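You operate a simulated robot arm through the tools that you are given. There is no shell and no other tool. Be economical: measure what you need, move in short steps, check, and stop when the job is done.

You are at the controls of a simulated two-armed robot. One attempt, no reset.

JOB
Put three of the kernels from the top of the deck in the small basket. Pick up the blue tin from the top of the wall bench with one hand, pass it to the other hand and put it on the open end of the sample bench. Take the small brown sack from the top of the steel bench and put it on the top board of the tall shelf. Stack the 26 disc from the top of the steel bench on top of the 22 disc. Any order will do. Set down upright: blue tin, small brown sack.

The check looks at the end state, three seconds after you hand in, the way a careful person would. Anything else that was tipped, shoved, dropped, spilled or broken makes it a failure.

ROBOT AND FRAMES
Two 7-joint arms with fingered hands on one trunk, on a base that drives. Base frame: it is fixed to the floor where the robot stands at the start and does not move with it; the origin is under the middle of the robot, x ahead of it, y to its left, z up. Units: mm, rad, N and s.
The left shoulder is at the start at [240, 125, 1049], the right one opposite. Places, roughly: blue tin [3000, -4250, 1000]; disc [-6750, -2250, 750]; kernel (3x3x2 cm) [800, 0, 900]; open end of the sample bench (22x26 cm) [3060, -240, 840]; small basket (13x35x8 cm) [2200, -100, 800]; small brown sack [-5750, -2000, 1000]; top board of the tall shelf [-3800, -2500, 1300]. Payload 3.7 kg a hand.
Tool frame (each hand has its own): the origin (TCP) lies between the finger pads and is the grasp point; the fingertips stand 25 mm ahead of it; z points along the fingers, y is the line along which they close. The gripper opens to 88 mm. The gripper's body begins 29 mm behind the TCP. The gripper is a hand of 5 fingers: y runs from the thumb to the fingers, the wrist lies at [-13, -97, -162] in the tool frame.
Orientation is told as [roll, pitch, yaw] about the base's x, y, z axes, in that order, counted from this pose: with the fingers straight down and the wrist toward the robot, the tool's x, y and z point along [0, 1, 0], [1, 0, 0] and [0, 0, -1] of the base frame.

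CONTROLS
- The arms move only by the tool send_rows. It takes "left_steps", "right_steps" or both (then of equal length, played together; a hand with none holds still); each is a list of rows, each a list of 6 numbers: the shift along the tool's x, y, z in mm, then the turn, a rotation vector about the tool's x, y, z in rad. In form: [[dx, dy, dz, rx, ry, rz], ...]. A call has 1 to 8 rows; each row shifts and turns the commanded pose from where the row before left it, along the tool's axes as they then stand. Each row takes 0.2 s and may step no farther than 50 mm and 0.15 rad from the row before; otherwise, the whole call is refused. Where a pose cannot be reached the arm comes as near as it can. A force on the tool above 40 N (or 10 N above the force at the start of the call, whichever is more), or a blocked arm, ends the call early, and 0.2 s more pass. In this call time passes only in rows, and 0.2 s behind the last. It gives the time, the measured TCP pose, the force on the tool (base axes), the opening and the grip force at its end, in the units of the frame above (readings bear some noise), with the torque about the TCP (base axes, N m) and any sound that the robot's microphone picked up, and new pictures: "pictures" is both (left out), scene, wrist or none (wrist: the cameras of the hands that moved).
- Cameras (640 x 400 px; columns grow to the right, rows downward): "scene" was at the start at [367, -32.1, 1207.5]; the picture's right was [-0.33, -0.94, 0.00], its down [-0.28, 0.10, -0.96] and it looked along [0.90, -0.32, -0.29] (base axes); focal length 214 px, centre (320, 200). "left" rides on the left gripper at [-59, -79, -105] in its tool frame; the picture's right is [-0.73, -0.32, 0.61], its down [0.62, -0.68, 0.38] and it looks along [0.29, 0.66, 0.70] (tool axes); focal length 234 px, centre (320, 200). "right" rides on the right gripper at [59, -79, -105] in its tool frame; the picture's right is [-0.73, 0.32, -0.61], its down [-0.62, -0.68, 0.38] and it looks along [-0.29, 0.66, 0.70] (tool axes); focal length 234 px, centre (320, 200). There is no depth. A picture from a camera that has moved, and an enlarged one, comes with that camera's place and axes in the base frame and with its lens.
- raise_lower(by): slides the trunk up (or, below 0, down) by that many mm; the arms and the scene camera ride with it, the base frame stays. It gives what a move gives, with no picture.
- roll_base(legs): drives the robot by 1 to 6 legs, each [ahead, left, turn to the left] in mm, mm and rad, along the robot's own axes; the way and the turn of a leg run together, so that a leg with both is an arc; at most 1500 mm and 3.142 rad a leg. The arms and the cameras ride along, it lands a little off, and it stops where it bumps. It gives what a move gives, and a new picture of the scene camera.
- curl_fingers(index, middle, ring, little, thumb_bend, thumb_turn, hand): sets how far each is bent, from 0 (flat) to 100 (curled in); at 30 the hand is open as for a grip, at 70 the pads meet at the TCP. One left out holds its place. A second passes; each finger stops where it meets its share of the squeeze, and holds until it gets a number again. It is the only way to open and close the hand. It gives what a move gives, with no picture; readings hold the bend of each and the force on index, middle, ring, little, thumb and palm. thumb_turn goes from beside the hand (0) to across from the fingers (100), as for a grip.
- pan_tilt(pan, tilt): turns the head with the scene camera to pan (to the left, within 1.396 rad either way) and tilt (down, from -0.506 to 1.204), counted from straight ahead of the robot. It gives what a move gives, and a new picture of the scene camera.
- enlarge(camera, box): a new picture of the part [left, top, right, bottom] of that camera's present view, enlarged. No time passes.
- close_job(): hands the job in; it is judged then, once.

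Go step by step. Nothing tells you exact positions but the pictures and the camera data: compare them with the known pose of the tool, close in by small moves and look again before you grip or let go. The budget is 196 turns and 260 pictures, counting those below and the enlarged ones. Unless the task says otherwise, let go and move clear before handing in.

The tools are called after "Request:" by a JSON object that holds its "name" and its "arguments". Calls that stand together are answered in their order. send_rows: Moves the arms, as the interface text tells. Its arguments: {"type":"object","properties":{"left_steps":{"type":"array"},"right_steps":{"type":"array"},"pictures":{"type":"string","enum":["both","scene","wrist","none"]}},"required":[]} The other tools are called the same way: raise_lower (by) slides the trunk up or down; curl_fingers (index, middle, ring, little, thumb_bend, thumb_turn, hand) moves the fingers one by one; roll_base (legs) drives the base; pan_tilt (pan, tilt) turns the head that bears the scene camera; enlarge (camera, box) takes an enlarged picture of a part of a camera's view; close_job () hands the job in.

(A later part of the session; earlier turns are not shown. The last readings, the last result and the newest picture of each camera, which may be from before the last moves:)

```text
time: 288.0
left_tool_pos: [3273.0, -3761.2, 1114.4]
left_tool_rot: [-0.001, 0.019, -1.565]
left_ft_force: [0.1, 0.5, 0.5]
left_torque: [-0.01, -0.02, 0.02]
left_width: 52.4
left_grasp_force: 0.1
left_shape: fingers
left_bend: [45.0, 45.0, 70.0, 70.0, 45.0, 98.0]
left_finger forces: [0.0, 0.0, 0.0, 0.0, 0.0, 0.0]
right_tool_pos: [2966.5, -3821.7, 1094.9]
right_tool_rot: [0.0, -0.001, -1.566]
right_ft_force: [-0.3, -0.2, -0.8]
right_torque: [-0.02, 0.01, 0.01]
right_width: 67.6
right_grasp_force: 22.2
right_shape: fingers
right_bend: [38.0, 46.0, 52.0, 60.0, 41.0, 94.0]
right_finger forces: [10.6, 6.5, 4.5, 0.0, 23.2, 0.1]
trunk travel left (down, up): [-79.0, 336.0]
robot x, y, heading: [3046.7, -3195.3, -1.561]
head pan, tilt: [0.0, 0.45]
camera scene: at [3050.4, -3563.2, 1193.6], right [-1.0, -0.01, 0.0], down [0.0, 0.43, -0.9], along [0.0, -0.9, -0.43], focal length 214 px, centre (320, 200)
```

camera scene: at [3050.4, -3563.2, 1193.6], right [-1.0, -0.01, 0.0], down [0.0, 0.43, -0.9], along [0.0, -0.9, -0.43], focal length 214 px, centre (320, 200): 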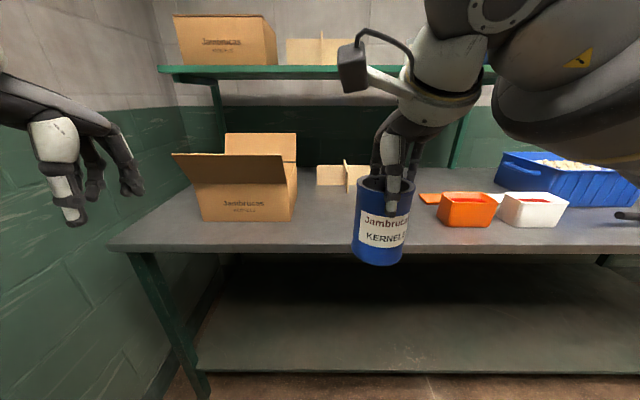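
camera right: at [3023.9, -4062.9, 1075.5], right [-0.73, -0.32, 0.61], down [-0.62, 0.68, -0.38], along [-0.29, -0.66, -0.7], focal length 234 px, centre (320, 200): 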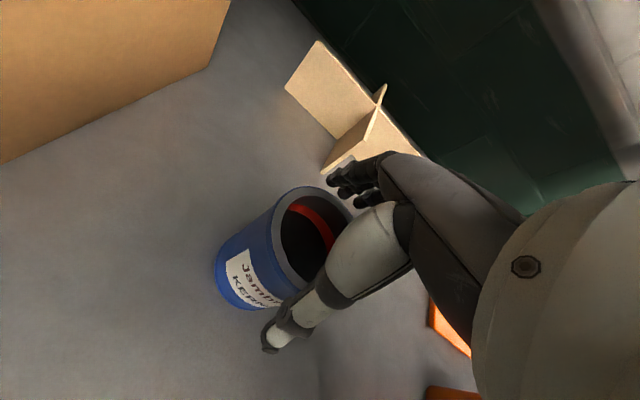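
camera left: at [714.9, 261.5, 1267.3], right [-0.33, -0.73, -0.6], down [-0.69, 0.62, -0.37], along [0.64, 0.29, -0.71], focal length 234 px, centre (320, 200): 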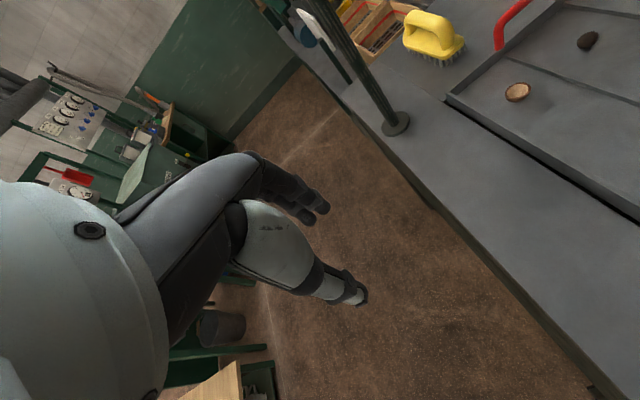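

Tin upright in the right hand (bottom z≈989, rim ≈1092). I shift it to the centre while rolling the open left hand sideways.

Request:
{"name": "curl_fingers", "arguments": {"hand": "left", "index": 20, "middle": 20, "ring": 20, "little": 20, "thumb_bend": 20}}

Request:
{"name": "send_rows", "arguments": {"left_steps": [[0, 0, 0, 0, -0.15, 0], [0, 0, 0, 0, -0.15, 0], [0, 0, 0, 0, -0.15, 0], [0, 0, 0, 0, -0.15, 0], [0, 0, 0, 0, -0.15, 0], [0, 0, 0, 0, -0.15, 0], [0, 0, 0, 0, -0.15, 0], [0, 0, 0, 0, -0.15, 0]], "right_steps": [[12, 0, 0, 0, 0, 0], [12, 0, 0, 0, 0, 0], [12, 0, 0, 0, 0, 0], [12, 0, 0, 0, 0, 0], [12, 0, 0, 0, 0, 0], [12, 0, 0, 0, 0, 0], [12, 0, 0, 0, 0, 0], [12, 0, 0, 0, 0, 0]], "pictures": "none"}}

Request:
{"name": "send_rows", "arguments": {"left_steps": [[20, 0, 0, 0, -0.13, 0], [20, 0, 0, 0, -0.12, 0], [20, 0, 0, 0, -0.12, 0]], "pictures": "both"}}

```text
time: 289.0
left_tool_pos: [3273.3, -3763.0, 1114.2]
left_tool_rot: [-0.001, 0.018, -1.564]
left_ft_force: [-0.9, -0.4, 0.0]
left_torque: [-0.03, 0.0, 0.03]
left_width: 103.3
left_grasp_force: 0.0
left_shape: fingers
left_bend: [20.0, 20.0, 20.0, 20.0, 20.0, 98.0]
left_finger forces: [0.0, 0.1, 0.0, 0.0, 0.1, 0.1]
right_tool_pos: [2965.4, -3821.0, 1095.2]
right_tool_rot: [0.0, 0.0, -1.566]
right_ft_force: [0.3, 1.0, -1.5]
right_torque: [0.01, -0.02, 0.0]
right_width: 67.6
right_grasp_force: 21.7
right_shape: fingers
right_bend: [38.0, 46.0, 52.0, 60.0, 41.0, 94.0]
right_finger forces: [10.6, 6.5, 4.7, 0.1, 23.2, 0.1]
trunk travel left (down, up): [-79.0, 336.0]
robot x, y, heading: [3049.3, -3190.8, -1.564]
head pan, tilt: [0.0, 0.45]
```

```text
time: 290.8
left_tool_pos: [3272.9, -3763.9, 1114.1]
left_tool_rot: [-1.203, 0.019, -1.565]
left_ft_force: [-0.4, -0.3, 0.3]
left_torque: [0.0, -0.02, 0.0]
left_width: 103.3
left_grasp_force: 0.0
left_shape: fingers
left_bend: [20.0, 20.0, 20.0, 20.0, 20.0, 98.0]
left_finger forces: [0.0, 0.1, 0.0, 0.0, 0.0, 0.0]
right_tool_pos: [3064.0, -3823.0, 1094.8]
right_tool_rot: [0.0, 0.002, -1.564]
right_ft_force: [0.5, 0.3, -1.6]
right_torque: [0.0, -0.01, 0.03]
right_width: 67.7
right_grasp_force: 22.5
right_shape: fingers
right_bend: [38.0, 46.0, 52.0, 60.0, 41.0, 94.0]
right_finger forces: [10.7, 6.5, 4.6, 0.0, 23.2, 0.1]
trunk travel left (down, up): [-79.0, 336.0]
robot x, y, heading: [3046.2, -3192.9, -1.561]
head pan, tilt: [0.0, 0.45]
```

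```text
time: 291.6
left_tool_pos: [3288.3, -3763.1, 1055.7]
left_tool_rot: [-1.572, 0.016, -1.563]
left_ft_force: [0.0, 0.1, 0.7]
left_torque: [0.02, -0.01, 0.04]
left_width: 103.4
left_grasp_force: 0.1
left_shape: fingers
left_bend: [20.0, 20.0, 20.0, 20.0, 20.0, 98.0]
left_finger forces: [0.1, 0.1, 0.1, 0.0, 0.0, 0.1]
right_tool_pos: [3062.8, -3822.5, 1095.0]
right_tool_rot: [-0.002, 0.0, -1.565]
right_ft_force: [0.4, -0.2, -0.2]
right_torque: [0.01, -0.03, 0.03]
right_width: 67.7
right_grasp_force: 22.1
right_shape: fingers
right_bend: [38.0, 46.0, 52.0, 60.0, 41.0, 94.0]
right_finger forces: [10.7, 6.5, 4.6, 0.1, 23.2, 0.0]
trunk travel left (down, up): [-79.0, 336.0]
robot x, y, heading: [3047.1, -3190.4, -1.567]
head pan, tilt: [0.0, 0.45]
camera scene: at [3050.4, -3564.0, 1193.3], right [-1.0, -0.01, 0.0], down [0.0, 0.44, -0.9], along [0.0, -0.9, -0.44], focal length 214 px, centre (320, 200)
camera left: at [3392.0, -3683.9, 1114.2], right [-0.61, 0.31, 0.73], down [-0.39, 0.69, -0.61], along [-0.69, -0.66, -0.3], focal length 234 px, centre (320, 200)
```

scene: 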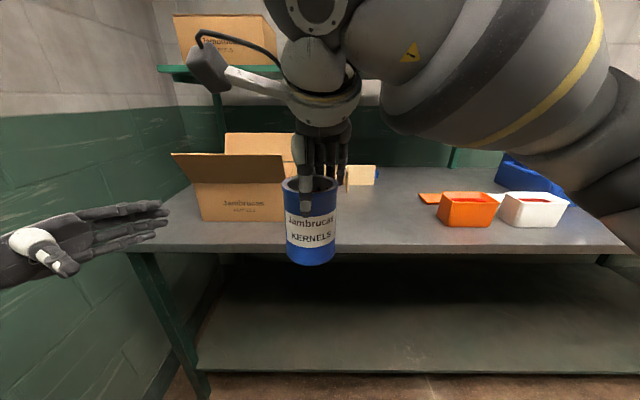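
left: 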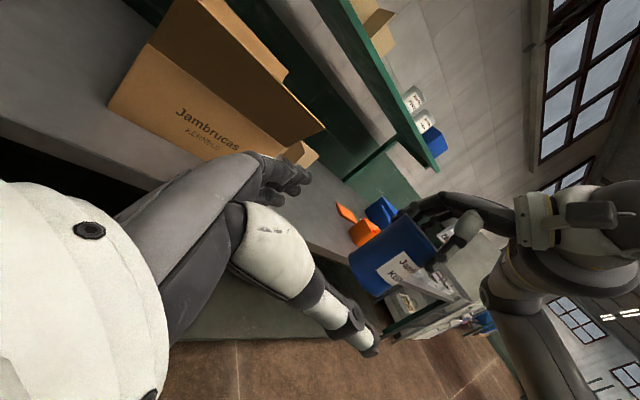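

The left hand looks toward the tin. I straighten its index (to clear the right fingers), align height and approach from the left.

Request:
{"name": "curl_fingers", "arguments": {"hand": "left", "index": 0}}

Request:
{"name": "send_rows", "arguments": {"left_steps": [[13, 30, 0, 0, 0, 0], [13, 29, 0, 0, 0, 0], [0, 0, 40, 0, 0, 0], [0, 0, 40, 0, 0, 0], [0, 0, 40, 0, 0, 0], [0, 0, 20, 0, 0, 0]], "pictures": "both"}}

```text
time: 292.6
left_tool_pos: [3287.9, -3762.2, 1055.2]
left_tool_rot: [-1.569, 0.02, -1.565]
left_ft_force: [-0.1, 0.4, 0.2]
left_torque: [-0.03, 0.04, -0.03]
left_width: 124.4
left_grasp_force: 0.1
left_shape: fingers
left_bend: [0.0, 20.0, 20.0, 20.0, 20.0, 98.0]
left_finger forces: [0.0, 0.1, 0.0, 0.0, 0.0, 0.1]
right_tool_pos: [3062.8, -3821.8, 1095.3]
right_tool_rot: [0.0, 0.0, -1.566]
right_ft_force: [-0.1, 0.2, -1.5]
right_torque: [-0.01, -0.02, 0.0]
right_width: 67.3
right_grasp_force: 22.6
right_shape: fingers
right_bend: [38.0, 46.0, 52.0, 60.0, 41.0, 94.0]
right_finger forces: [10.7, 6.5, 4.6, 0.0, 23.2, 0.1]
trunk travel left (down, up): [-79.0, 336.0]
robot x, y, heading: [3047.6, -3192.9, -1.567]
head pan, tilt: [0.0, 0.45]
```

```text
time: 294.0
left_tool_pos: [3145.4, -3822.4, 1027.6]
left_tool_rot: [-1.57, 0.02, -1.564]
left_ft_force: [-0.3, 0.0, 0.1]
left_torque: [-0.03, -0.01, 0.01]
left_width: 124.5
left_grasp_force: 0.1
left_shape: fingers
left_bend: [0.0, 20.0, 20.0, 20.0, 20.0, 98.0]
left_finger forces: [0.0, 0.0, 0.1, 0.0, 0.0, 0.0]
right_tool_pos: [3062.7, -3823.3, 1094.3]
right_tool_rot: [-0.001, -0.001, -1.567]
right_ft_force: [0.3, 0.1, -0.9]
right_torque: [0.01, 0.02, 0.03]
right_width: 67.6
right_grasp_force: 22.9
right_shape: fingers
right_bend: [38.0, 46.0, 52.0, 60.0, 41.0, 94.0]
right_finger forces: [10.7, 6.5, 4.6, 0.0, 23.1, 0.0]
trunk travel left (down, up): [-79.0, 336.0]
robot x, y, heading: [3050.5, -3192.2, -1.567]
head pan, tilt: [0.0, 0.45]
camera scene: at [3050.3, -3563.8, 1193.4], right [-1.0, -0.01, 0.0], down [0.0, 0.44, -0.9], along [0.0, -0.9, -0.44], focal length 214 px, centre (320, 200)
camera left: at [3250.2, -3743.0, 1085.6], right [-0.61, 0.31, 0.73], down [-0.39, 0.69, -0.61], along [-0.69, -0.66, -0.3], focal length 234 px, centre (320, 200)
```

scene: 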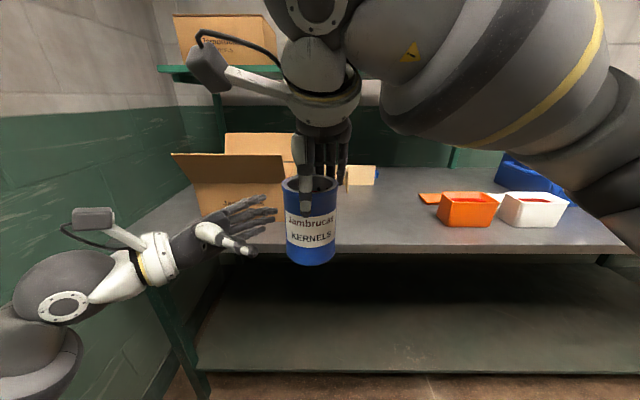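
left: 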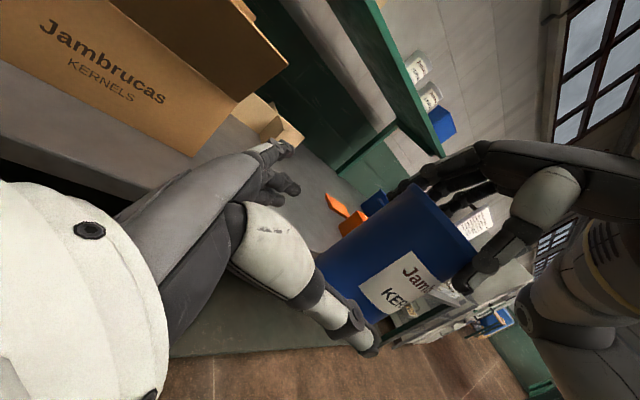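

Aligned. I slide the hand round the tin.

Request:
{"name": "send_rows", "arguments": {"left_steps": [[0, 0, 35, 0, 0, 0], [0, 0, 30, 0, 0, 0]], "pictures": "both"}}

```text
time: 294.6
left_tool_pos: [3081.2, -3822.6, 1029.0]
left_tool_rot: [-1.572, 0.018, -1.564]
left_ft_force: [0.2, -0.1, 0.5]
left_torque: [-0.01, 0.02, -0.01]
left_width: 124.0
left_grasp_force: 0.0
left_shape: fingers
left_bend: [0.0, 20.0, 20.0, 20.0, 20.0, 98.0]
left_finger forces: [0.0, 0.0, 0.0, 0.0, 0.0, 0.1]
right_tool_pos: [3062.5, -3822.3, 1093.9]
right_tool_rot: [0.0, 0.001, -1.566]
right_ft_force: [0.3, 0.6, -0.7]
right_torque: [0.0, 0.01, -0.03]
right_width: 67.5
right_grasp_force: 22.2
right_shape: fingers
right_bend: [38.0, 46.0, 52.0, 60.0, 41.0, 94.0]
right_finger forces: [10.7, 6.6, 4.6, 0.0, 23.1, 0.1]
trunk travel left (down, up): [-79.0, 336.0]
robot x, y, heading: [3046.4, -3192.5, -1.567]
head pan, tilt: [0.0, 0.45]
camera scene: at [3050.1, -3563.8, 1193.4], right [-1.0, -0.01, 0.0], down [0.0, 0.44, -0.9], along [0.0, -0.9, -0.44], focal length 214 px, centre (320, 200)
camera left: at [3185.6, -3743.1, 1087.8], right [-0.61, 0.31, 0.73], down [-0.39, 0.69, -0.61], along [-0.69, -0.66, -0.3], focal length 234 px, centre (320, 200)
```

scene: 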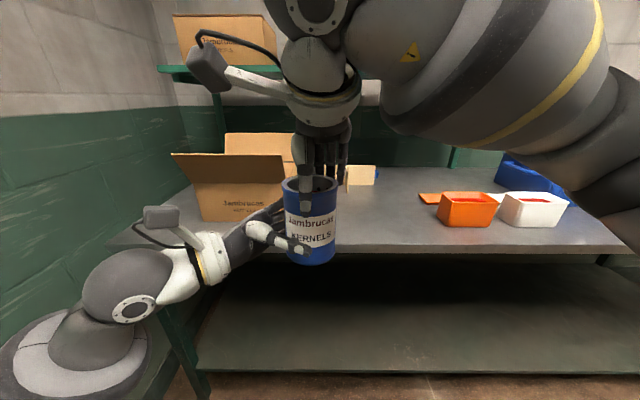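
left: 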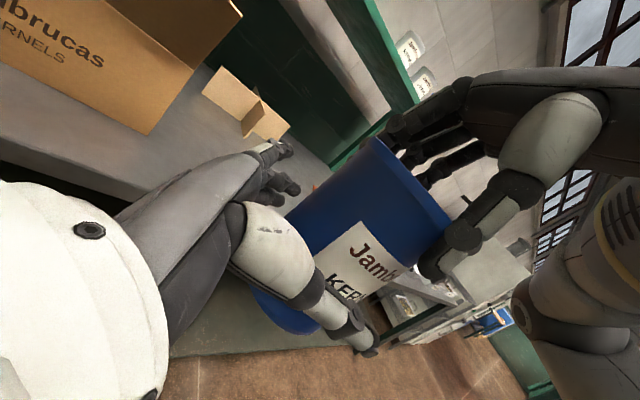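

Nearly seated. 7 mm more, then close middle, ring, little and thumb.

Request:
{"name": "send_rows", "arguments": {"left_steps": [[0, 0, 7, 0, 0, 0]], "pictures": "none"}}

Request:
{"name": "curl_fingers", "arguments": {"hand": "left", "middle": 65, "ring": 65, "little": 65, "thumb_bend": 65}}

Request:
{"name": "enlarge", "arguments": {"camera": "scene", "box": [200, 130, 380, 280]}}

Request:
{"name": "enlarge", "arguments": {"camera": "left", "box": [200, 100, 560, 380]}}

```text
time: 295.0
left_tool_pos: [3075.4, -3822.3, 1030.2]
left_tool_rot: [-1.568, 0.02, -1.565]
left_ft_force: [-1.0, 0.3, 0.4]
left_torque: [-0.01, -0.02, 0.03]
left_width: 124.4
left_grasp_force: 0.0
left_shape: fingers
left_bend: [0.0, 20.0, 20.0, 20.0, 20.0, 98.0]
left_finger forces: [0.1, 0.0, 0.0, 0.1, 0.0, 0.1]
right_tool_pos: [3062.7, -3821.9, 1094.5]
right_tool_rot: [-0.001, -0.001, -1.565]
right_ft_force: [-0.4, -0.1, -0.4]
right_torque: [0.01, -0.02, 0.0]
right_width: 67.8
right_grasp_force: 22.5
right_shape: fingers
right_bend: [38.0, 46.0, 52.0, 60.0, 41.0, 94.0]
right_finger forces: [10.6, 6.5, 4.6, 0.0, 23.1, 0.0]
trunk travel left (down, up): [-79.0, 336.0]
robot x, y, heading: [3051.6, -3189.2, -1.566]
head pan, tilt: [0.0, 0.45]
```

```text
time: 296.0
left_tool_pos: [3076.4, -3821.6, 1028.5]
left_tool_rot: [-1.569, 0.019, -1.564]
left_ft_force: [-0.8, -1.7, -1.6]
left_torque: [-0.62, -0.03, 0.1]
left_width: 117.5
left_grasp_force: 23.7
left_shape: fingers
left_bend: [0.0, 50.0, 49.0, 50.0, 37.0, 96.0]
left_finger forces: [0.0, 8.0, 7.6, 9.6, 21.9, 0.0]
right_tool_pos: [3063.3, -3823.0, 1094.6]
right_tool_rot: [-0.001, 0.001, -1.567]
right_ft_force: [1.0, 1.0, 1.4]
right_torque: [0.71, -0.05, -0.1]
right_width: 67.1
right_grasp_force: 22.1
right_shape: fingers
right_bend: [38.0, 48.0, 54.0, 60.0, 43.0, 93.0]
right_finger forces: [9.7, 6.6, 4.2, 0.0, 24.4, 0.1]
trunk travel left (down, up): [-79.0, 336.0]
robot x, y, heading: [3050.7, -3194.3, -1.565]
head pan, tilt: [0.0, 0.45]
```

```text
2.67 times, centred on (290, 205) of scene
camera zoom: at [3050.4, -3563.7, 1193.5], right [-1.0, -0.01, 0.0], down [0.0, 0.44, -0.9], along [0.0, -0.9, -0.44], focal length 572 px, centre (400, 187)
```

zoom: 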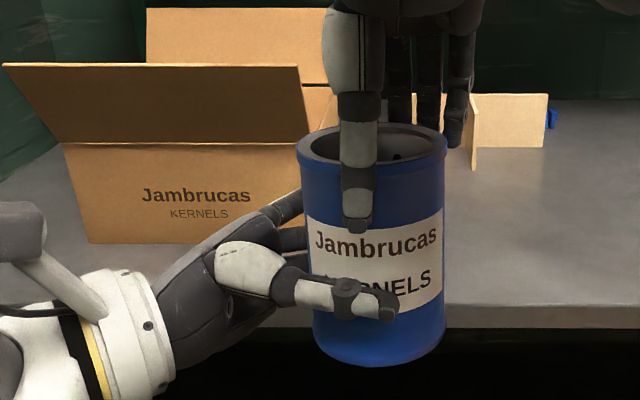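

```text
1.43 times, centred on (380, 240) of left
camera zoom: at [3179.7, -3743.1, 1087.6], right [-0.61, 0.31, 0.73], down [-0.39, 0.69, -0.61], along [-0.69, -0.66, -0.3], focal length 334 px, centre (234, 143)
```

zoom: 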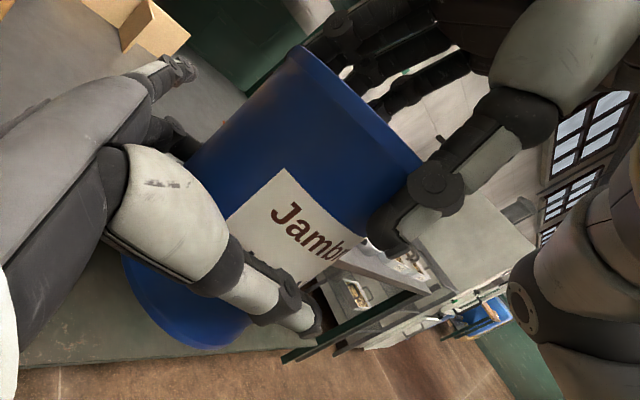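

Both hands hold the tin. I open the right hand and lift it clear.

Request:
{"name": "curl_fingers", "arguments": {"hand": "right", "index": 26, "middle": 26, "ring": 26, "little": 26, "thumb_bend": 24}}

Request:
{"name": "send_rows", "arguments": {"right_steps": [[0, 0, -25, 0, 0, 0], [0, 0, -40, 0, 0, 0], [-10, 0, -40, 0, 0, 0], [-40, 0, -10, 0, 0, 0], [-45, 0, 0, 0, 0, 0], [-45, 0, 0, 0, 0, 0]], "pictures": "scene"}}

Request:
{"name": "curl_fingers", "arguments": {"hand": "left", "index": 65}}

```text
time: 297.0
left_tool_pos: [3075.8, -3822.3, 1029.3]
left_tool_rot: [-1.568, 0.019, -1.564]
left_ft_force: [0.6, -0.3, -0.7]
left_torque: [0.0, -0.01, 0.03]
left_width: 116.3
left_grasp_force: 19.9
left_shape: fingers
left_bend: [0.0, 51.0, 52.0, 53.0, 39.0, 91.0]
left_finger forces: [0.1, 7.4, 6.2, 5.5, 19.6, 0.0]
right_tool_pos: [3061.9, -3822.9, 1094.6]
right_tool_rot: [0.0, 0.001, -1.565]
right_ft_force: [-0.6, -0.9, -1.0]
right_torque: [-0.02, 0.0, -0.03]
right_width: 93.5
right_grasp_force: 0.0
right_shape: fingers
right_bend: [26.0, 26.0, 26.0, 26.0, 24.0, 97.0]
right_finger forces: [0.0, 0.0, 0.0, 0.0, 0.0, 0.0]
trunk travel left (down, up): [-79.0, 336.0]
robot x, y, heading: [3050.0, -3191.2, -1.569]
head pan, tilt: [0.0, 0.45]
```

```text
time: 298.4
left_tool_pos: [3075.5, -3821.0, 1028.6]
left_tool_rot: [-1.571, 0.019, -1.565]
left_ft_force: [0.4, -0.1, -1.0]
left_torque: [0.01, 0.03, 0.0]
left_width: 116.0
left_grasp_force: 19.5
left_shape: fingers
left_bend: [0.0, 51.0, 52.0, 53.0, 39.0, 91.0]
left_finger forces: [0.0, 7.4, 6.2, 5.5, 19.7, 0.0]
right_tool_pos: [2919.6, -3820.7, 1209.0]
right_tool_rot: [0.001, 0.001, -1.566]
right_ft_force: [0.2, 0.6, -0.3]
right_torque: [-0.01, -0.03, 0.0]
right_width: 93.5
right_grasp_force: 0.0
right_shape: fingers
right_bend: [26.0, 26.0, 26.0, 26.0, 24.0, 97.0]
right_finger forces: [0.0, 0.1, 0.0, 0.0, 0.1, 0.1]
trunk travel left (down, up): [-79.0, 336.0]
robot x, y, heading: [3053.3, -3193.2, -1.568]
head pan, tilt: [0.0, 0.45]
camera scene: at [3049.7, -3563.6, 1193.5], right [-1.0, 0.0, 0.0], down [0.0, 0.44, -0.9], along [0.0, -0.9, -0.44], focal length 214 px, centre (320, 200)
```

scene: 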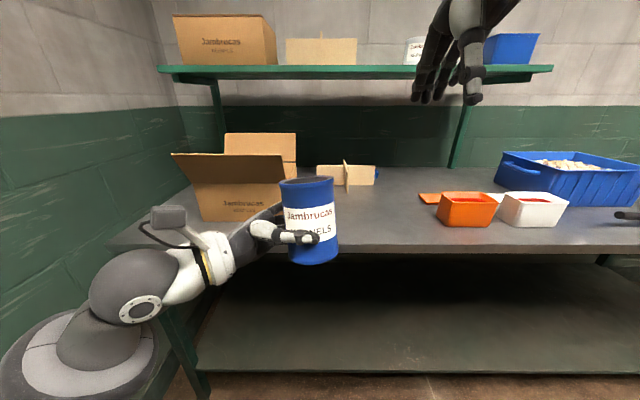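

```text
time: 299.4
left_tool_pos: [3075.0, -3822.4, 1028.3]
left_tool_rot: [-1.57, 0.018, -1.564]
left_ft_force: [1.4, -0.1, -0.7]
left_torque: [-0.05, 0.0, 0.0]
left_width: 68.7
left_grasp_force: 25.4
left_shape: fingers
left_bend: [44.0, 53.0, 53.0, 54.0, 38.0, 91.0]
left_finger forces: [10.3, 5.8, 5.1, 4.6, 25.4, 0.0]
right_tool_pos: [2921.5, -3821.9, 1208.3]
right_tool_rot: [-0.002, 0.001, -1.564]
right_ft_force: [0.1, 0.0, -0.1]
right_torque: [0.03, 0.02, 0.0]
right_width: 93.6
right_grasp_force: 0.0
right_shape: fingers
right_bend: [26.0, 26.0, 26.0, 26.0, 24.0, 97.0]
right_finger forces: [0.0, 0.0, 0.0, 0.0, 0.0, 0.1]
trunk travel left (down, up): [-79.0, 336.0]
robot x, y, heading: [3047.0, -3191.7, -1.567]
head pan, tilt: [0.0, 0.45]
```

Handed over. The tin seems slightly tilted; I zoom in.

Request:
{"name": "enlarge", "arguments": {"camera": "scene", "box": [220, 150, 380, 280]}}

```text
3.08 times, centred on (300, 215) of scene
camera zoom: at [3050.4, -3563.7, 1193.5], right [-1.0, -0.01, 0.0], down [0.0, 0.44, -0.9], along [0.0, -0.9, -0.44], focal length 660 px, centre (382, 154)
```

zoom: 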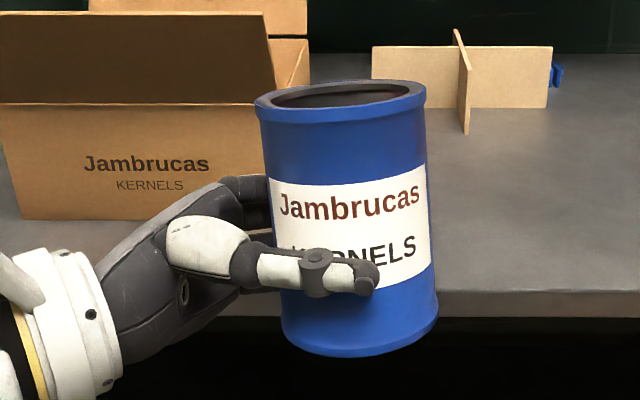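

The top leans about 8° away and 3° sideways. I correct it with a small hand rotation.

Request:
{"name": "send_rows", "arguments": {"left_steps": [[0, 0, 0, 0, 0.02, 0.07], [0, 0, 0, 0, 0.02, 0.07]], "pictures": "none"}}

Request:
{"name": "enlarge", "arguments": {"camera": "scene", "box": [220, 150, 380, 280]}}

```text
time: 300.0
left_tool_pos: [3077.3, -3822.5, 1029.0]
left_tool_rot: [-1.529, -0.121, -1.566]
left_ft_force: [0.0, -0.7, -0.8]
left_torque: [0.01, -0.05, 0.0]
left_width: 68.6
left_grasp_force: 25.5
left_shape: fingers
left_bend: [44.0, 53.0, 53.0, 54.0, 38.0, 91.0]
left_finger forces: [10.1, 5.8, 5.2, 4.6, 25.3, 0.1]
right_tool_pos: [2921.2, -3821.0, 1207.3]
right_tool_rot: [0.002, 0.001, -1.566]
right_ft_force: [-0.1, -0.6, 0.0]
right_torque: [-0.05, 0.02, -0.02]
right_width: 93.6
right_grasp_force: 0.1
right_shape: fingers
right_bend: [26.0, 26.0, 26.0, 26.0, 24.0, 97.0]
right_finger forces: [0.0, 0.0, 0.0, 0.0, 0.1, 0.0]
trunk travel left (down, up): [-79.0, 336.0]
robot x, y, heading: [3049.8, -3191.8, -1.571]
head pan, tilt: [0.0, 0.45]
```

```text
3.08 times, centred on (300, 215) of scene
camera zoom: at [3050.4, -3563.7, 1193.5], right [-1.0, -0.01, 0.0], down [0.0, 0.44, -0.9], along [0.0, -0.9, -0.44], focal length 660 px, centre (382, 154)
```

zoom: 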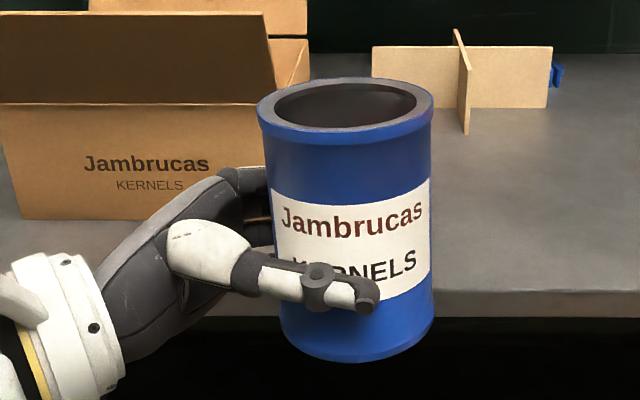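

Tin is upright now. I drive back out sideways along the aisle and up the corridor with the tin.

Request:
{"name": "roll_base", "arguments": {"legs": [[0, -1450, 0], [0, -1450, 0], [0, -240, 0]]}}

```text
time: 327.1
left_tool_pos: [-10.0, -3805.7, 1028.6]
left_tool_rot: [-1.529, -0.121, -1.585]
left_ft_force: [0.4, -0.2, -0.8]
left_torque: [-0.01, -0.02, -0.02]
left_width: 68.4
left_grasp_force: 25.3
left_shape: fingers
left_bend: [44.0, 53.0, 53.0, 54.0, 38.0, 91.0]
left_finger forces: [10.1, 5.7, 5.0, 4.6, 25.2, 0.1]
right_tool_pos: [-165.2, -3802.5, 1208.4]
right_tool_rot: [-0.002, -0.001, -1.583]
right_ft_force: [-0.2, 0.3, 0.3]
right_torque: [-0.01, -0.03, 0.01]
right_width: 93.6
right_grasp_force: 0.0
right_shape: fingers
right_bend: [26.0, 26.0, 26.0, 26.0, 24.0, 97.0]
right_finger forces: [0.1, 0.0, 0.0, 0.0, 0.1, 0.0]
trunk travel left (down, up): [-79.0, 336.0]
robot x, y, heading: [-26.8, -3175.7, -1.581]
head pan, tilt: [0.0, 0.45]
camera scene: at [-31.9, -3547.3, 1193.5], right [-1.0, 0.01, 0.0], down [0.01, 0.44, -0.9], along [-0.01, -0.9, -0.44], focal length 214 px, centre (320, 200)
```

scene: 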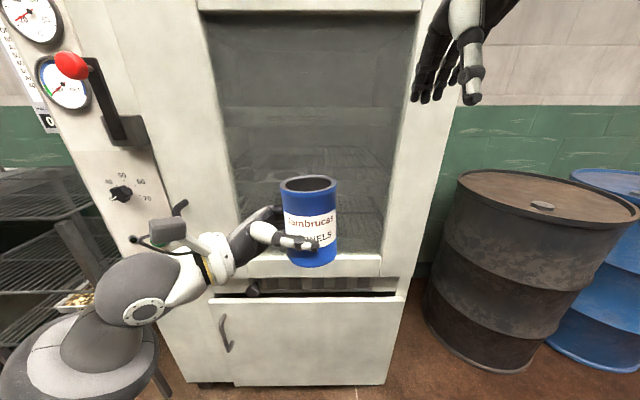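

Request:
{"name": "roll_base", "arguments": {"legs": [[-300, -65, 0.011], [-850, 0, 0], [-850, 0, 0]]}}

```text
time: 337.5
left_tool_pos: [-72.4, -1795.2, 1029.1]
left_tool_rot: [-1.53, -0.121, -1.566]
left_ft_force: [0.3, 0.0, -1.0]
left_torque: [-0.01, -0.01, 0.03]
left_width: 68.4
left_grasp_force: 25.0
left_shape: fingers
left_bend: [44.0, 53.0, 53.0, 54.0, 38.0, 91.0]
left_finger forces: [10.1, 5.8, 5.2, 4.5, 25.3, 0.1]
right_tool_pos: [-227.9, -1795.4, 1208.7]
right_tool_rot: [0.001, -0.001, -1.563]
right_ft_force: [0.2, 0.6, -0.6]
right_torque: [0.01, -0.01, 0.01]
right_width: 93.6
right_grasp_force: 0.0
right_shape: fingers
right_bend: [26.0, 26.0, 26.0, 26.0, 24.0, 97.0]
right_finger forces: [0.0, 0.0, 0.2, 0.0, 0.1, 0.0]
trunk travel left (down, up): [-79.0, 336.0]
robot x, y, heading: [-105.4, -1166.4, -1.565]
head pan, tilt: [0.0, 0.45]
camera scene: at [-98.6, -1537.0, 1193.6], right [-1.0, -0.01, 0.0], down [0.0, 0.44, -0.9], along [0.01, -0.9, -0.44], focal length 214 px, centre (320, 200)
```

scene: 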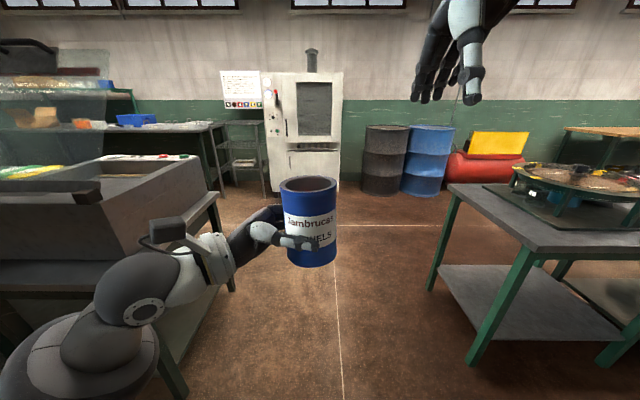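

Now I strafe left along the aisle and turn round toward the sample bench.

Request:
{"name": "roll_base", "arguments": {"legs": [[40, 1400, 0], [0, 1400, 0], [0, 0, 1.57], [0, 0, 1.565]]}}

Request:
{"name": "pan_tilt", "arguments": {"pan": -0.3, "tilt": 0.4}}

```text
time: 369.4
left_tool_pos: [2665.5, -531.8, 1029.5]
left_tool_rot: [-1.53, -0.121, 1.553]
left_ft_force: [0.1, 0.4, -0.6]
left_torque: [0.03, 0.0, -0.02]
left_width: 67.4
left_grasp_force: 22.9
left_shape: fingers
left_bend: [45.0, 53.0, 53.0, 55.0, 38.0, 91.0]
left_finger forces: [8.6, 5.5, 4.9, 4.3, 22.9, 0.0]
right_tool_pos: [2820.2, -535.0, 1209.5]
right_tool_rot: [-0.002, 0.001, 1.555]
right_ft_force: [0.0, 0.0, -0.7]
right_torque: [0.01, -0.03, 0.03]
right_width: 93.4
right_grasp_force: 0.2
right_shape: fingers
right_bend: [26.0, 26.0, 26.0, 26.0, 24.0, 97.0]
right_finger forces: [0.1, 0.0, 0.1, 0.0, 0.0, 0.0]
trunk travel left (down, up): [-79.0, 336.0]
robot x, y, heading: [2680.1, -1160.6, 1.556]
head pan, tilt: [0.0, 0.45]
camera scene: at [2685.8, -792.7, 1193.5], right [1.0, -0.02, 0.0], down [-0.01, -0.44, -0.9], along [0.01, 0.9, -0.44], focal length 214 px, centre (320, 200)
```

scene: 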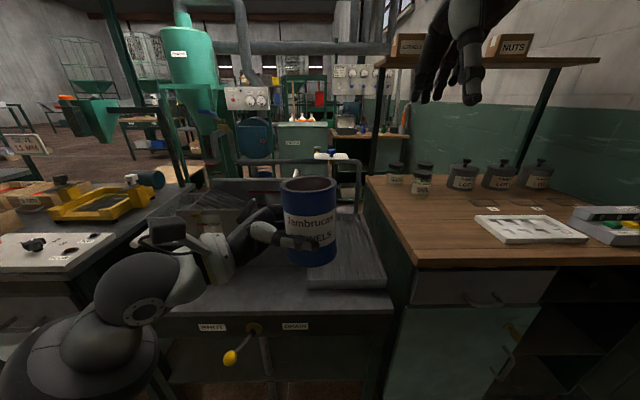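

```text
time: 370.2
left_tool_pos: [2664.6, -530.7, 1027.9]
left_tool_rot: [-1.53, -0.121, 1.554]
left_ft_force: [0.0, 0.3, -1.0]
left_torque: [0.01, 0.0, -0.01]
left_width: 67.3
left_grasp_force: 23.0
left_shape: fingers
left_bend: [45.0, 53.0, 53.0, 55.0, 38.0, 91.0]
left_finger forces: [8.7, 5.6, 4.9, 4.3, 22.9, 0.1]
right_tool_pos: [2820.0, -535.2, 1208.8]
right_tool_rot: [0.0, 0.001, 1.556]
right_ft_force: [-0.6, -0.1, 0.1]
right_torque: [0.01, -0.02, 0.0]
right_width: 93.8
right_grasp_force: 0.0
right_shape: fingers
right_bend: [26.0, 26.0, 26.0, 26.0, 24.0, 97.0]
right_finger forces: [0.0, 0.0, 0.1, 0.0, 0.1, 0.0]
trunk travel left (down, up): [-79.0, 336.0]
robot x, y, heading: [2681.4, -1162.6, 1.554]
head pan, tilt: [-0.3, 0.4]
camera scene: at [2713.2, -796.5, 1198.1], right [0.95, -0.31, 0.0], down [-0.12, -0.37, -0.92], along [0.29, 0.88, -0.39], focal length 214 px, centre (320, 200)
```

scene: 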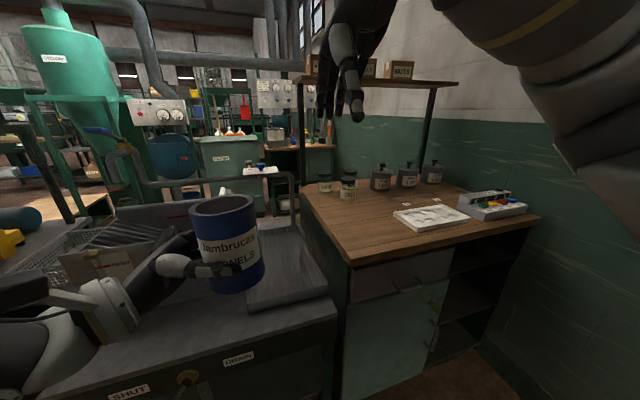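

The open area is the front-left of the wooden bench: corner ≈ (2915,−408), clear to x≈3150. I drive into position for placing at ≈ (3050,−240).

Request:
{"name": "roll_base", "arguments": {"legs": [[0, -385, 0.016], [190, 0, 0]]}}

Request:
{"name": "pan_tilt", "arguments": {"pan": 0.1, "tilt": 0.7}}

```text
time: 375.4
left_tool_pos: [3042.1, -346.2, 1027.8]
left_tool_rot: [-1.53, -0.121, 1.573]
left_ft_force: [0.4, -0.9, -0.5]
left_torque: [0.0, 0.0, 0.04]
left_width: 67.7
left_grasp_force: 23.3
left_shape: fingers
left_bend: [45.0, 53.0, 53.0, 55.0, 38.0, 91.0]
left_finger forces: [8.6, 5.8, 4.9, 4.3, 22.9, 0.0]
right_tool_pos: [3197.7, -347.1, 1207.7]
right_tool_rot: [-0.002, 0.0, 1.575]
right_ft_force: [0.4, -0.2, -0.3]
right_torque: [0.01, 0.0, 0.0]
right_width: 93.6
right_grasp_force: 0.1
right_shape: fingers
right_bend: [26.0, 26.0, 26.0, 26.0, 24.0, 97.0]
right_finger forces: [0.1, 0.0, 0.0, 0.1, 0.1, 0.0]
trunk travel left (down, up): [-79.0, 336.0]
robot x, y, heading: [3070.2, -979.6, 1.574]
head pan, tilt: [-0.3, 0.4]
camera scene: at [3094.7, -609.9, 1198.0], right [0.96, -0.29, 0.0], down [-0.11, -0.37, -0.92], along [0.27, 0.88, -0.39], focal length 214 px, centre (320, 200)
```

scene: 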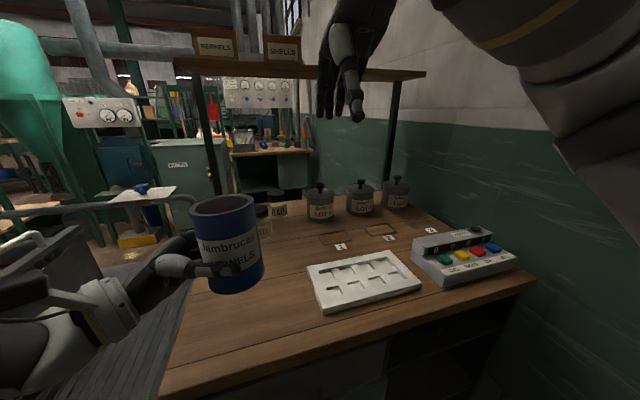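

```text
time: 376.2
left_tool_pos: [3042.8, -346.7, 1028.9]
left_tool_rot: [-1.529, -0.12, 1.573]
left_ft_force: [0.2, 0.5, -1.5]
left_torque: [0.01, -0.02, 0.0]
left_width: 67.7
left_grasp_force: 23.1
left_shape: fingers
left_bend: [45.0, 53.0, 53.0, 55.0, 38.0, 91.0]
left_finger forces: [8.6, 5.8, 4.8, 4.2, 22.9, 0.0]
right_tool_pos: [3195.8, -346.8, 1209.1]
right_tool_rot: [-0.001, 0.0, 1.576]
right_ft_force: [0.1, -0.4, -0.3]
right_torque: [-0.01, 0.02, 0.01]
right_width: 93.5
right_grasp_force: 0.0
right_shape: fingers
right_bend: [26.0, 26.0, 26.0, 26.0, 24.0, 97.0]
right_finger forces: [0.1, 0.0, 0.0, 0.1, 0.0, 0.0]
trunk travel left (down, up): [-79.0, 336.0]
robot x, y, heading: [3067.7, -979.5, 1.576]
head pan, tilt: [0.099, 0.7]
camera scene: at [3059.0, -614.5, 1171.3], right [0.99, 0.1, 0.0], down [0.07, -0.64, -0.77], along [-0.08, 0.76, -0.64], focal length 214 px, centre (320, 200)
```

scene: 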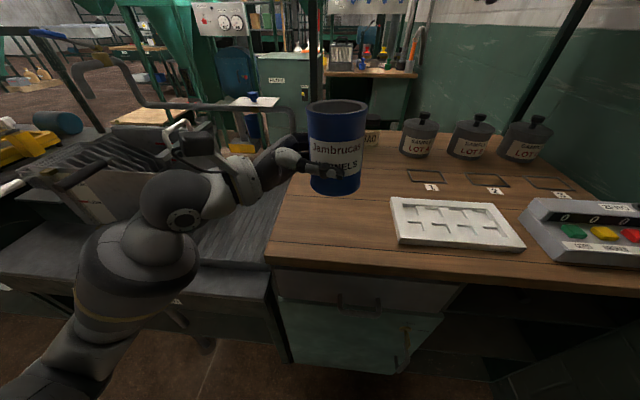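

Bench top z≈807, spot centre ≈ (3060,−240). I move the tin forward and partly down, then check.

Request:
{"name": "send_rows", "arguments": {"left_steps": [[5, 35, 0, 0, 0, 0], [5, 35, 0, 0, 0, 0], [5, 35, 0, 0, 0, 0], [33, -5, 0, 0, 0, 0], [33, -5, 0, 0, 0, 0], [33, -5, 0, 0, 0, 0]], "pictures": "both"}}

```text
time: 377.6
left_tool_pos: [3037.2, -242.9, 922.4]
left_tool_rot: [-1.528, -0.122, 1.573]
left_ft_force: [0.4, -0.1, 0.0]
left_torque: [0.02, 0.02, -0.01]
left_width: 67.2
left_grasp_force: 23.1
left_shape: fingers
left_bend: [45.0, 53.0, 53.0, 55.0, 38.0, 91.0]
left_finger forces: [8.6, 5.7, 4.9, 4.2, 22.7, 0.0]
right_tool_pos: [3195.7, -346.6, 1209.3]
right_tool_rot: [-0.001, -0.001, 1.575]
right_ft_force: [-0.2, 0.3, 0.3]
right_torque: [0.01, 0.01, -0.02]
right_width: 93.9
right_grasp_force: 0.1
right_shape: fingers
right_bend: [26.0, 26.0, 26.0, 26.0, 24.0, 97.0]
right_finger forces: [0.0, 0.1, 0.0, 0.0, 0.1, 0.0]
trunk travel left (down, up): [-79.0, 336.0]
robot x, y, heading: [3070.1, -974.7, 1.574]
head pan, tilt: [0.099, 0.7]
camera scene: at [3058.8, -614.2, 1171.2], right [0.99, 0.1, 0.0], down [0.07, -0.64, -0.76], along [-0.08, 0.76, -0.64], focal length 214 px, centre (320, 200)
camera left: at [2934.2, -329.8, 976.0], right [0.64, -0.4, 0.66], down [0.36, -0.6, -0.72], along [0.68, 0.69, -0.24], focal length 234 px, centre (320, 200)
```

scene: 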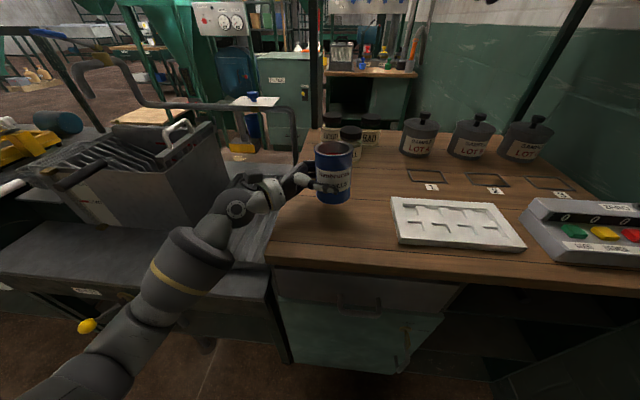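
left: 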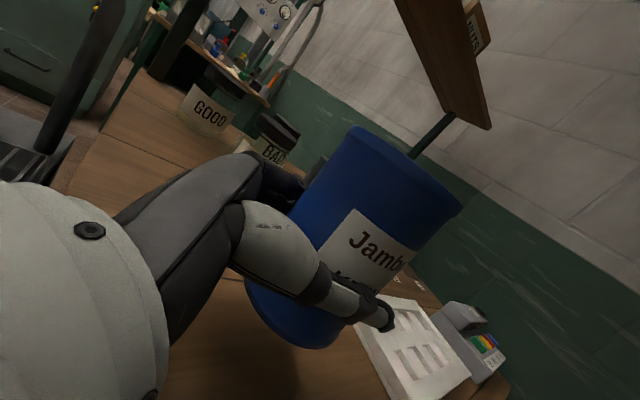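

Request:
{"name": "send_rows", "arguments": {"left_steps": [[25, -4, 0, 0, 0, 0], [25, -3, 0, 0, 0, 0], [10, -1, 0, 0, 0, 0]], "pictures": "both"}}

Request:
{"name": "enlarge", "arguments": {"camera": "scene", "box": [230, 110, 430, 270]}}

```text
time: 378.3
left_tool_pos: [3035.3, -247.0, 887.2]
left_tool_rot: [-1.541, -0.153, 1.575]
left_ft_force: [3.1, -8.3, 24.4]
left_torque: [-1.73, 2.53, 0.87]
left_width: 67.5
left_grasp_force: 23.6
left_shape: fingers
left_bend: [45.0, 53.0, 53.0, 55.0, 38.0, 91.0]
left_finger forces: [8.6, 5.6, 4.9, 4.3, 23.0, 0.1]
right_tool_pos: [3196.9, -350.2, 1211.2]
right_tool_rot: [0.0, -0.005, 1.574]
right_ft_force: [-0.5, 0.4, 0.2]
right_torque: [0.0, -0.03, 0.0]
right_width: 93.4
right_grasp_force: 0.1
right_shape: fingers
right_bend: [26.0, 26.0, 26.0, 26.0, 24.0, 97.0]
right_finger forces: [0.0, 0.0, 0.0, 0.0, 0.1, 0.0]
trunk travel left (down, up): [-79.0, 336.0]
robot x, y, heading: [3067.3, -978.0, 1.572]
head pan, tilt: [0.099, 0.7]
stopped in row 3 (left hand): the force on the tool passed its limit at 44 N (the readings are from after the stop); the commanded pose is now the measured one
camera scene: at [3059.3, -617.4, 1172.7], right [0.99, 0.1, 0.0], down [0.07, -0.64, -0.77], along [-0.08, 0.76, -0.64], focal length 214 px, centre (320, 200)
camera left: at [2932.4, -333.6, 935.4], right [0.63, -0.42, 0.65], down [0.37, -0.58, -0.73], along [0.68, 0.7, -0.21], focal length 234 px, centre (320, 200)
```

scene: 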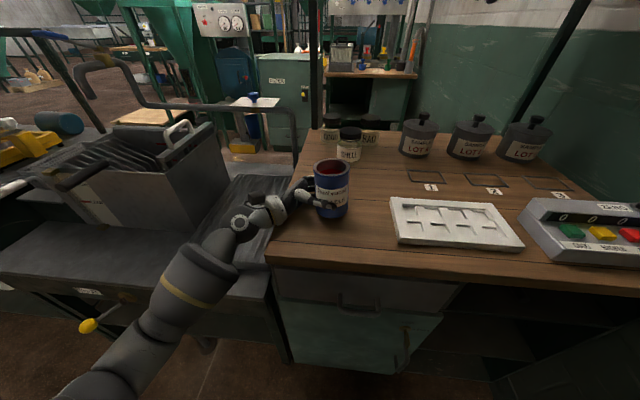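
left: 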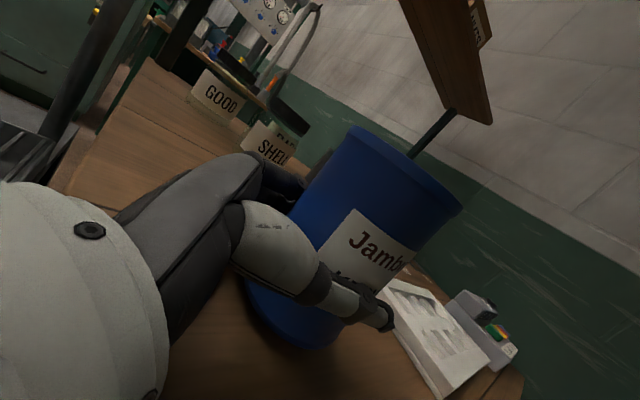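

```text
2.50 times, centred on (330, 190) of scene
camera zoom: at [3059.3, -617.4, 1172.7], right [0.99, 0.1, 0.0], down [0.07, -0.64, -0.77], along [-0.08, 0.76, -0.64], focal length 536 px, centre (295, 225)
```

zoom: 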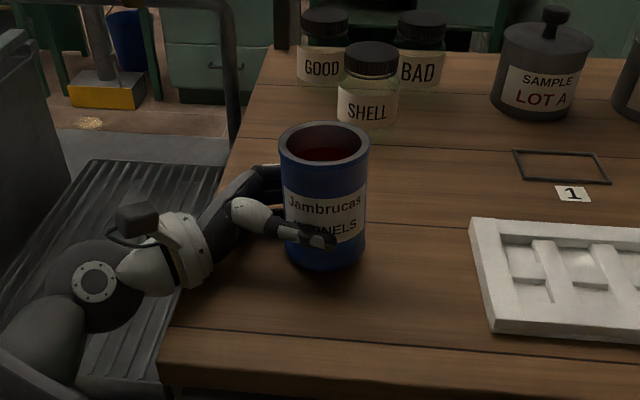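

The tin touched the bench (44 N), so the top is at about z 845. I ease off a few mm.

Request:
{"name": "send_rows", "arguments": {"left_steps": [[-4, 0, 0, 0, 0, 0]], "pictures": "none"}}

Request:
{"name": "enlarge", "arguments": {"camera": "scene", "box": [270, 140, 390, 230]}}

Request:
{"name": "enlarge", "arguments": {"camera": "left", "box": [200, 100, 520, 380]}}

```text
time: 378.7
left_tool_pos: [3035.9, -244.7, 887.5]
left_tool_rot: [-1.537, -0.145, 1.577]
left_ft_force: [5.3, -0.9, 19.2]
left_torque: [-1.11, 1.83, 0.44]
left_width: 67.4
left_grasp_force: 23.4
left_shape: fingers
left_bend: [45.0, 53.0, 53.0, 55.0, 38.0, 91.0]
left_finger forces: [8.6, 5.7, 4.8, 4.2, 23.0, 0.0]
right_tool_pos: [3198.2, -348.6, 1210.1]
right_tool_rot: [0.003, -0.005, 1.575]
right_ft_force: [0.9, 1.1, 0.0]
right_torque: [0.0, -0.02, 0.01]
right_width: 93.7
right_grasp_force: 0.0
right_shape: fingers
right_bend: [26.0, 26.0, 26.0, 26.0, 24.0, 97.0]
right_finger forces: [0.1, 0.0, 0.0, 0.0, 0.0, 0.0]
trunk travel left (down, up): [-79.0, 336.0]
robot x, y, heading: [3066.9, -980.1, 1.575]
head pan, tilt: [0.099, 0.7]
```

```text
4.44 times, centred on (330, 185) of scene
camera zoom: at [3060.1, -616.2, 1172.0], right [0.99, 0.1, 0.0], down [0.07, -0.64, -0.77], along [-0.08, 0.76, -0.64], focal length 953 px, centre (276, 267)
```

zoom: 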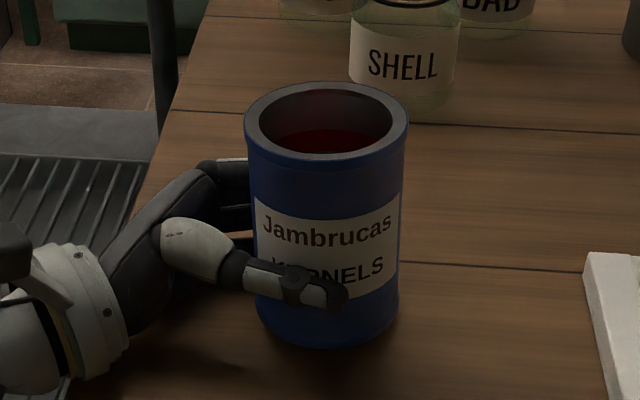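

```text
1.43 times, centred on (360, 240) of left
camera zoom: at [2932.9, -332.9, 935.7], right [0.63, -0.42, 0.65], down [0.37, -0.58, -0.73], along [0.68, 0.7, -0.22], focal length 334 px, centre (263, 143)
```

zoom: 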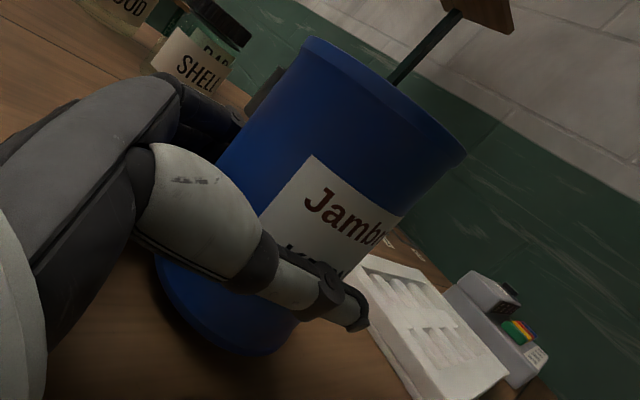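

By torque the wrist cuff rests on the bench edge and the tin's bottom is within a few mm of the top; tin is upright. I release gently.

Request:
{"name": "curl_fingers", "arguments": {"hand": "left", "index": 30, "middle": 36, "ring": 36, "little": 36, "thumb_bend": 28}}

Request:
{"name": "enlarge", "arguments": {"camera": "scene", "box": [270, 140, 390, 230]}}

```text
time: 379.7
left_tool_pos: [3035.7, -245.7, 886.7]
left_tool_rot: [-1.537, -0.144, 1.577]
left_ft_force: [8.4, 2.2, 22.3]
left_torque: [-1.07, 2.02, 0.05]
left_width: 86.1
left_grasp_force: 0.0
left_shape: fingers
left_bend: [30.0, 36.0, 36.0, 36.0, 28.0, 97.0]
left_finger forces: [0.0, 0.1, 0.1, 0.1, 0.0, 0.0]
right_tool_pos: [3198.7, -349.3, 1210.1]
right_tool_rot: [0.001, -0.002, 1.575]
right_ft_force: [0.2, 0.5, -0.5]
right_torque: [0.01, -0.01, 0.01]
right_width: 93.8
right_grasp_force: 0.1
right_shape: fingers
right_bend: [26.0, 26.0, 26.0, 26.0, 24.0, 97.0]
right_finger forces: [0.0, 0.0, 0.1, 0.1, 0.0, 0.1]
trunk travel left (down, up): [-79.0, 336.0]
robot x, y, heading: [3067.0, -972.7, 1.574]
head pan, tilt: [0.099, 0.7]
```

```text
4.44 times, centred on (330, 185) of scene
camera zoom: at [3060.3, -616.2, 1172.1], right [0.99, 0.1, 0.0], down [0.07, -0.64, -0.77], along [-0.08, 0.76, -0.64], focal length 953 px, centre (276, 267)
```

zoom: 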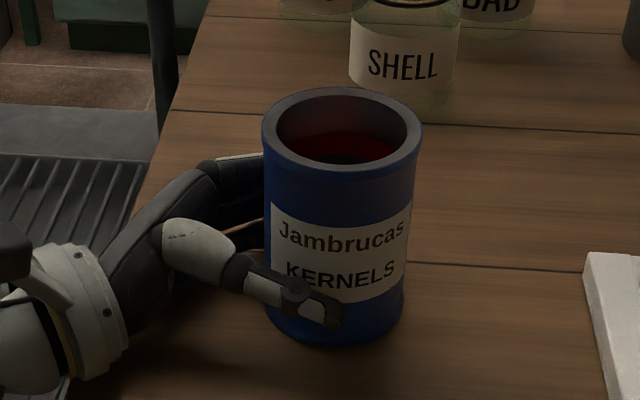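

The tin stands upright. I open further and withdraw the left hand straight out.

Request:
{"name": "curl_fingers", "arguments": {"hand": "left", "index": 14, "middle": 18, "ring": 18, "little": 18, "thumb_bend": 16}}

Request:
{"name": "send_rows", "arguments": {"left_steps": [[-2, 0, -15, 0, 0, 0], [-2, 0, -25, 0, 0, 0], [-3, 0, -35, 0, 0, 0], [-10, 0, -40, 0, 0, 0], [-20, 0, -40, 0, 0, 0]], "pictures": "scene"}}

```text
time: 380.7
left_tool_pos: [3035.8, -244.8, 887.1]
left_tool_rot: [-1.536, -0.142, 1.578]
left_ft_force: [8.5, 5.7, 25.1]
left_torque: [-1.1, 2.31, -0.15]
left_width: 112.6
left_grasp_force: 0.0
left_shape: fingers
left_bend: [14.0, 18.0, 18.0, 18.0, 16.0, 97.0]
left_finger forces: [0.0, 0.0, 0.0, 0.0, 0.0, 0.1]
right_tool_pos: [3197.9, -349.0, 1209.7]
right_tool_rot: [0.002, -0.003, 1.574]
right_ft_force: [0.6, -0.1, -0.1]
right_torque: [-0.01, 0.0, -0.01]
right_width: 93.8
right_grasp_force: 0.0
right_shape: fingers
right_bend: [26.0, 26.0, 26.0, 26.0, 24.0, 97.0]
right_finger forces: [0.0, 0.0, 0.0, 0.0, 0.1, 0.0]
trunk travel left (down, up): [-79.0, 336.0]
robot x, y, heading: [3070.8, -976.3, 1.574]
head pan, tilt: [0.099, 0.7]
```

```text
time: 381.9
left_tool_pos: [2879.7, -252.2, 925.0]
left_tool_rot: [-1.536, -0.139, 1.577]
left_ft_force: [-0.2, 0.5, -0.1]
left_torque: [-0.01, 0.01, -0.01]
left_width: 112.3
left_grasp_force: 0.0
left_shape: fingers
left_bend: [14.0, 18.0, 18.0, 18.0, 16.0, 98.0]
left_finger forces: [0.0, 0.1, 0.0, 0.0, 0.0, 0.1]
right_tool_pos: [3197.2, -348.2, 1209.9]
right_tool_rot: [0.002, -0.001, 1.573]
right_ft_force: [0.0, -0.4, 0.0]
right_torque: [-0.01, -0.01, -0.03]
right_width: 93.7
right_grasp_force: 0.0
right_shape: fingers
right_bend: [26.0, 26.0, 26.0, 26.0, 24.0, 97.0]
right_finger forces: [0.0, 0.1, 0.1, 0.0, 0.0, 0.0]
trunk travel left (down, up): [-79.0, 336.0]
robot x, y, heading: [3068.1, -977.1, 1.572]
head pan, tilt: [0.099, 0.7]
camera scene: at [3058.8, -614.8, 1171.5], right [0.99, 0.1, 0.0], down [0.07, -0.64, -0.77], along [-0.08, 0.76, -0.64], focal length 214 px, centre (320, 200)
```

scene: 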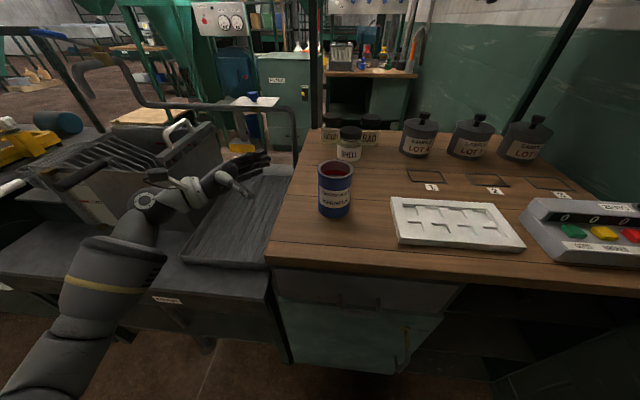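

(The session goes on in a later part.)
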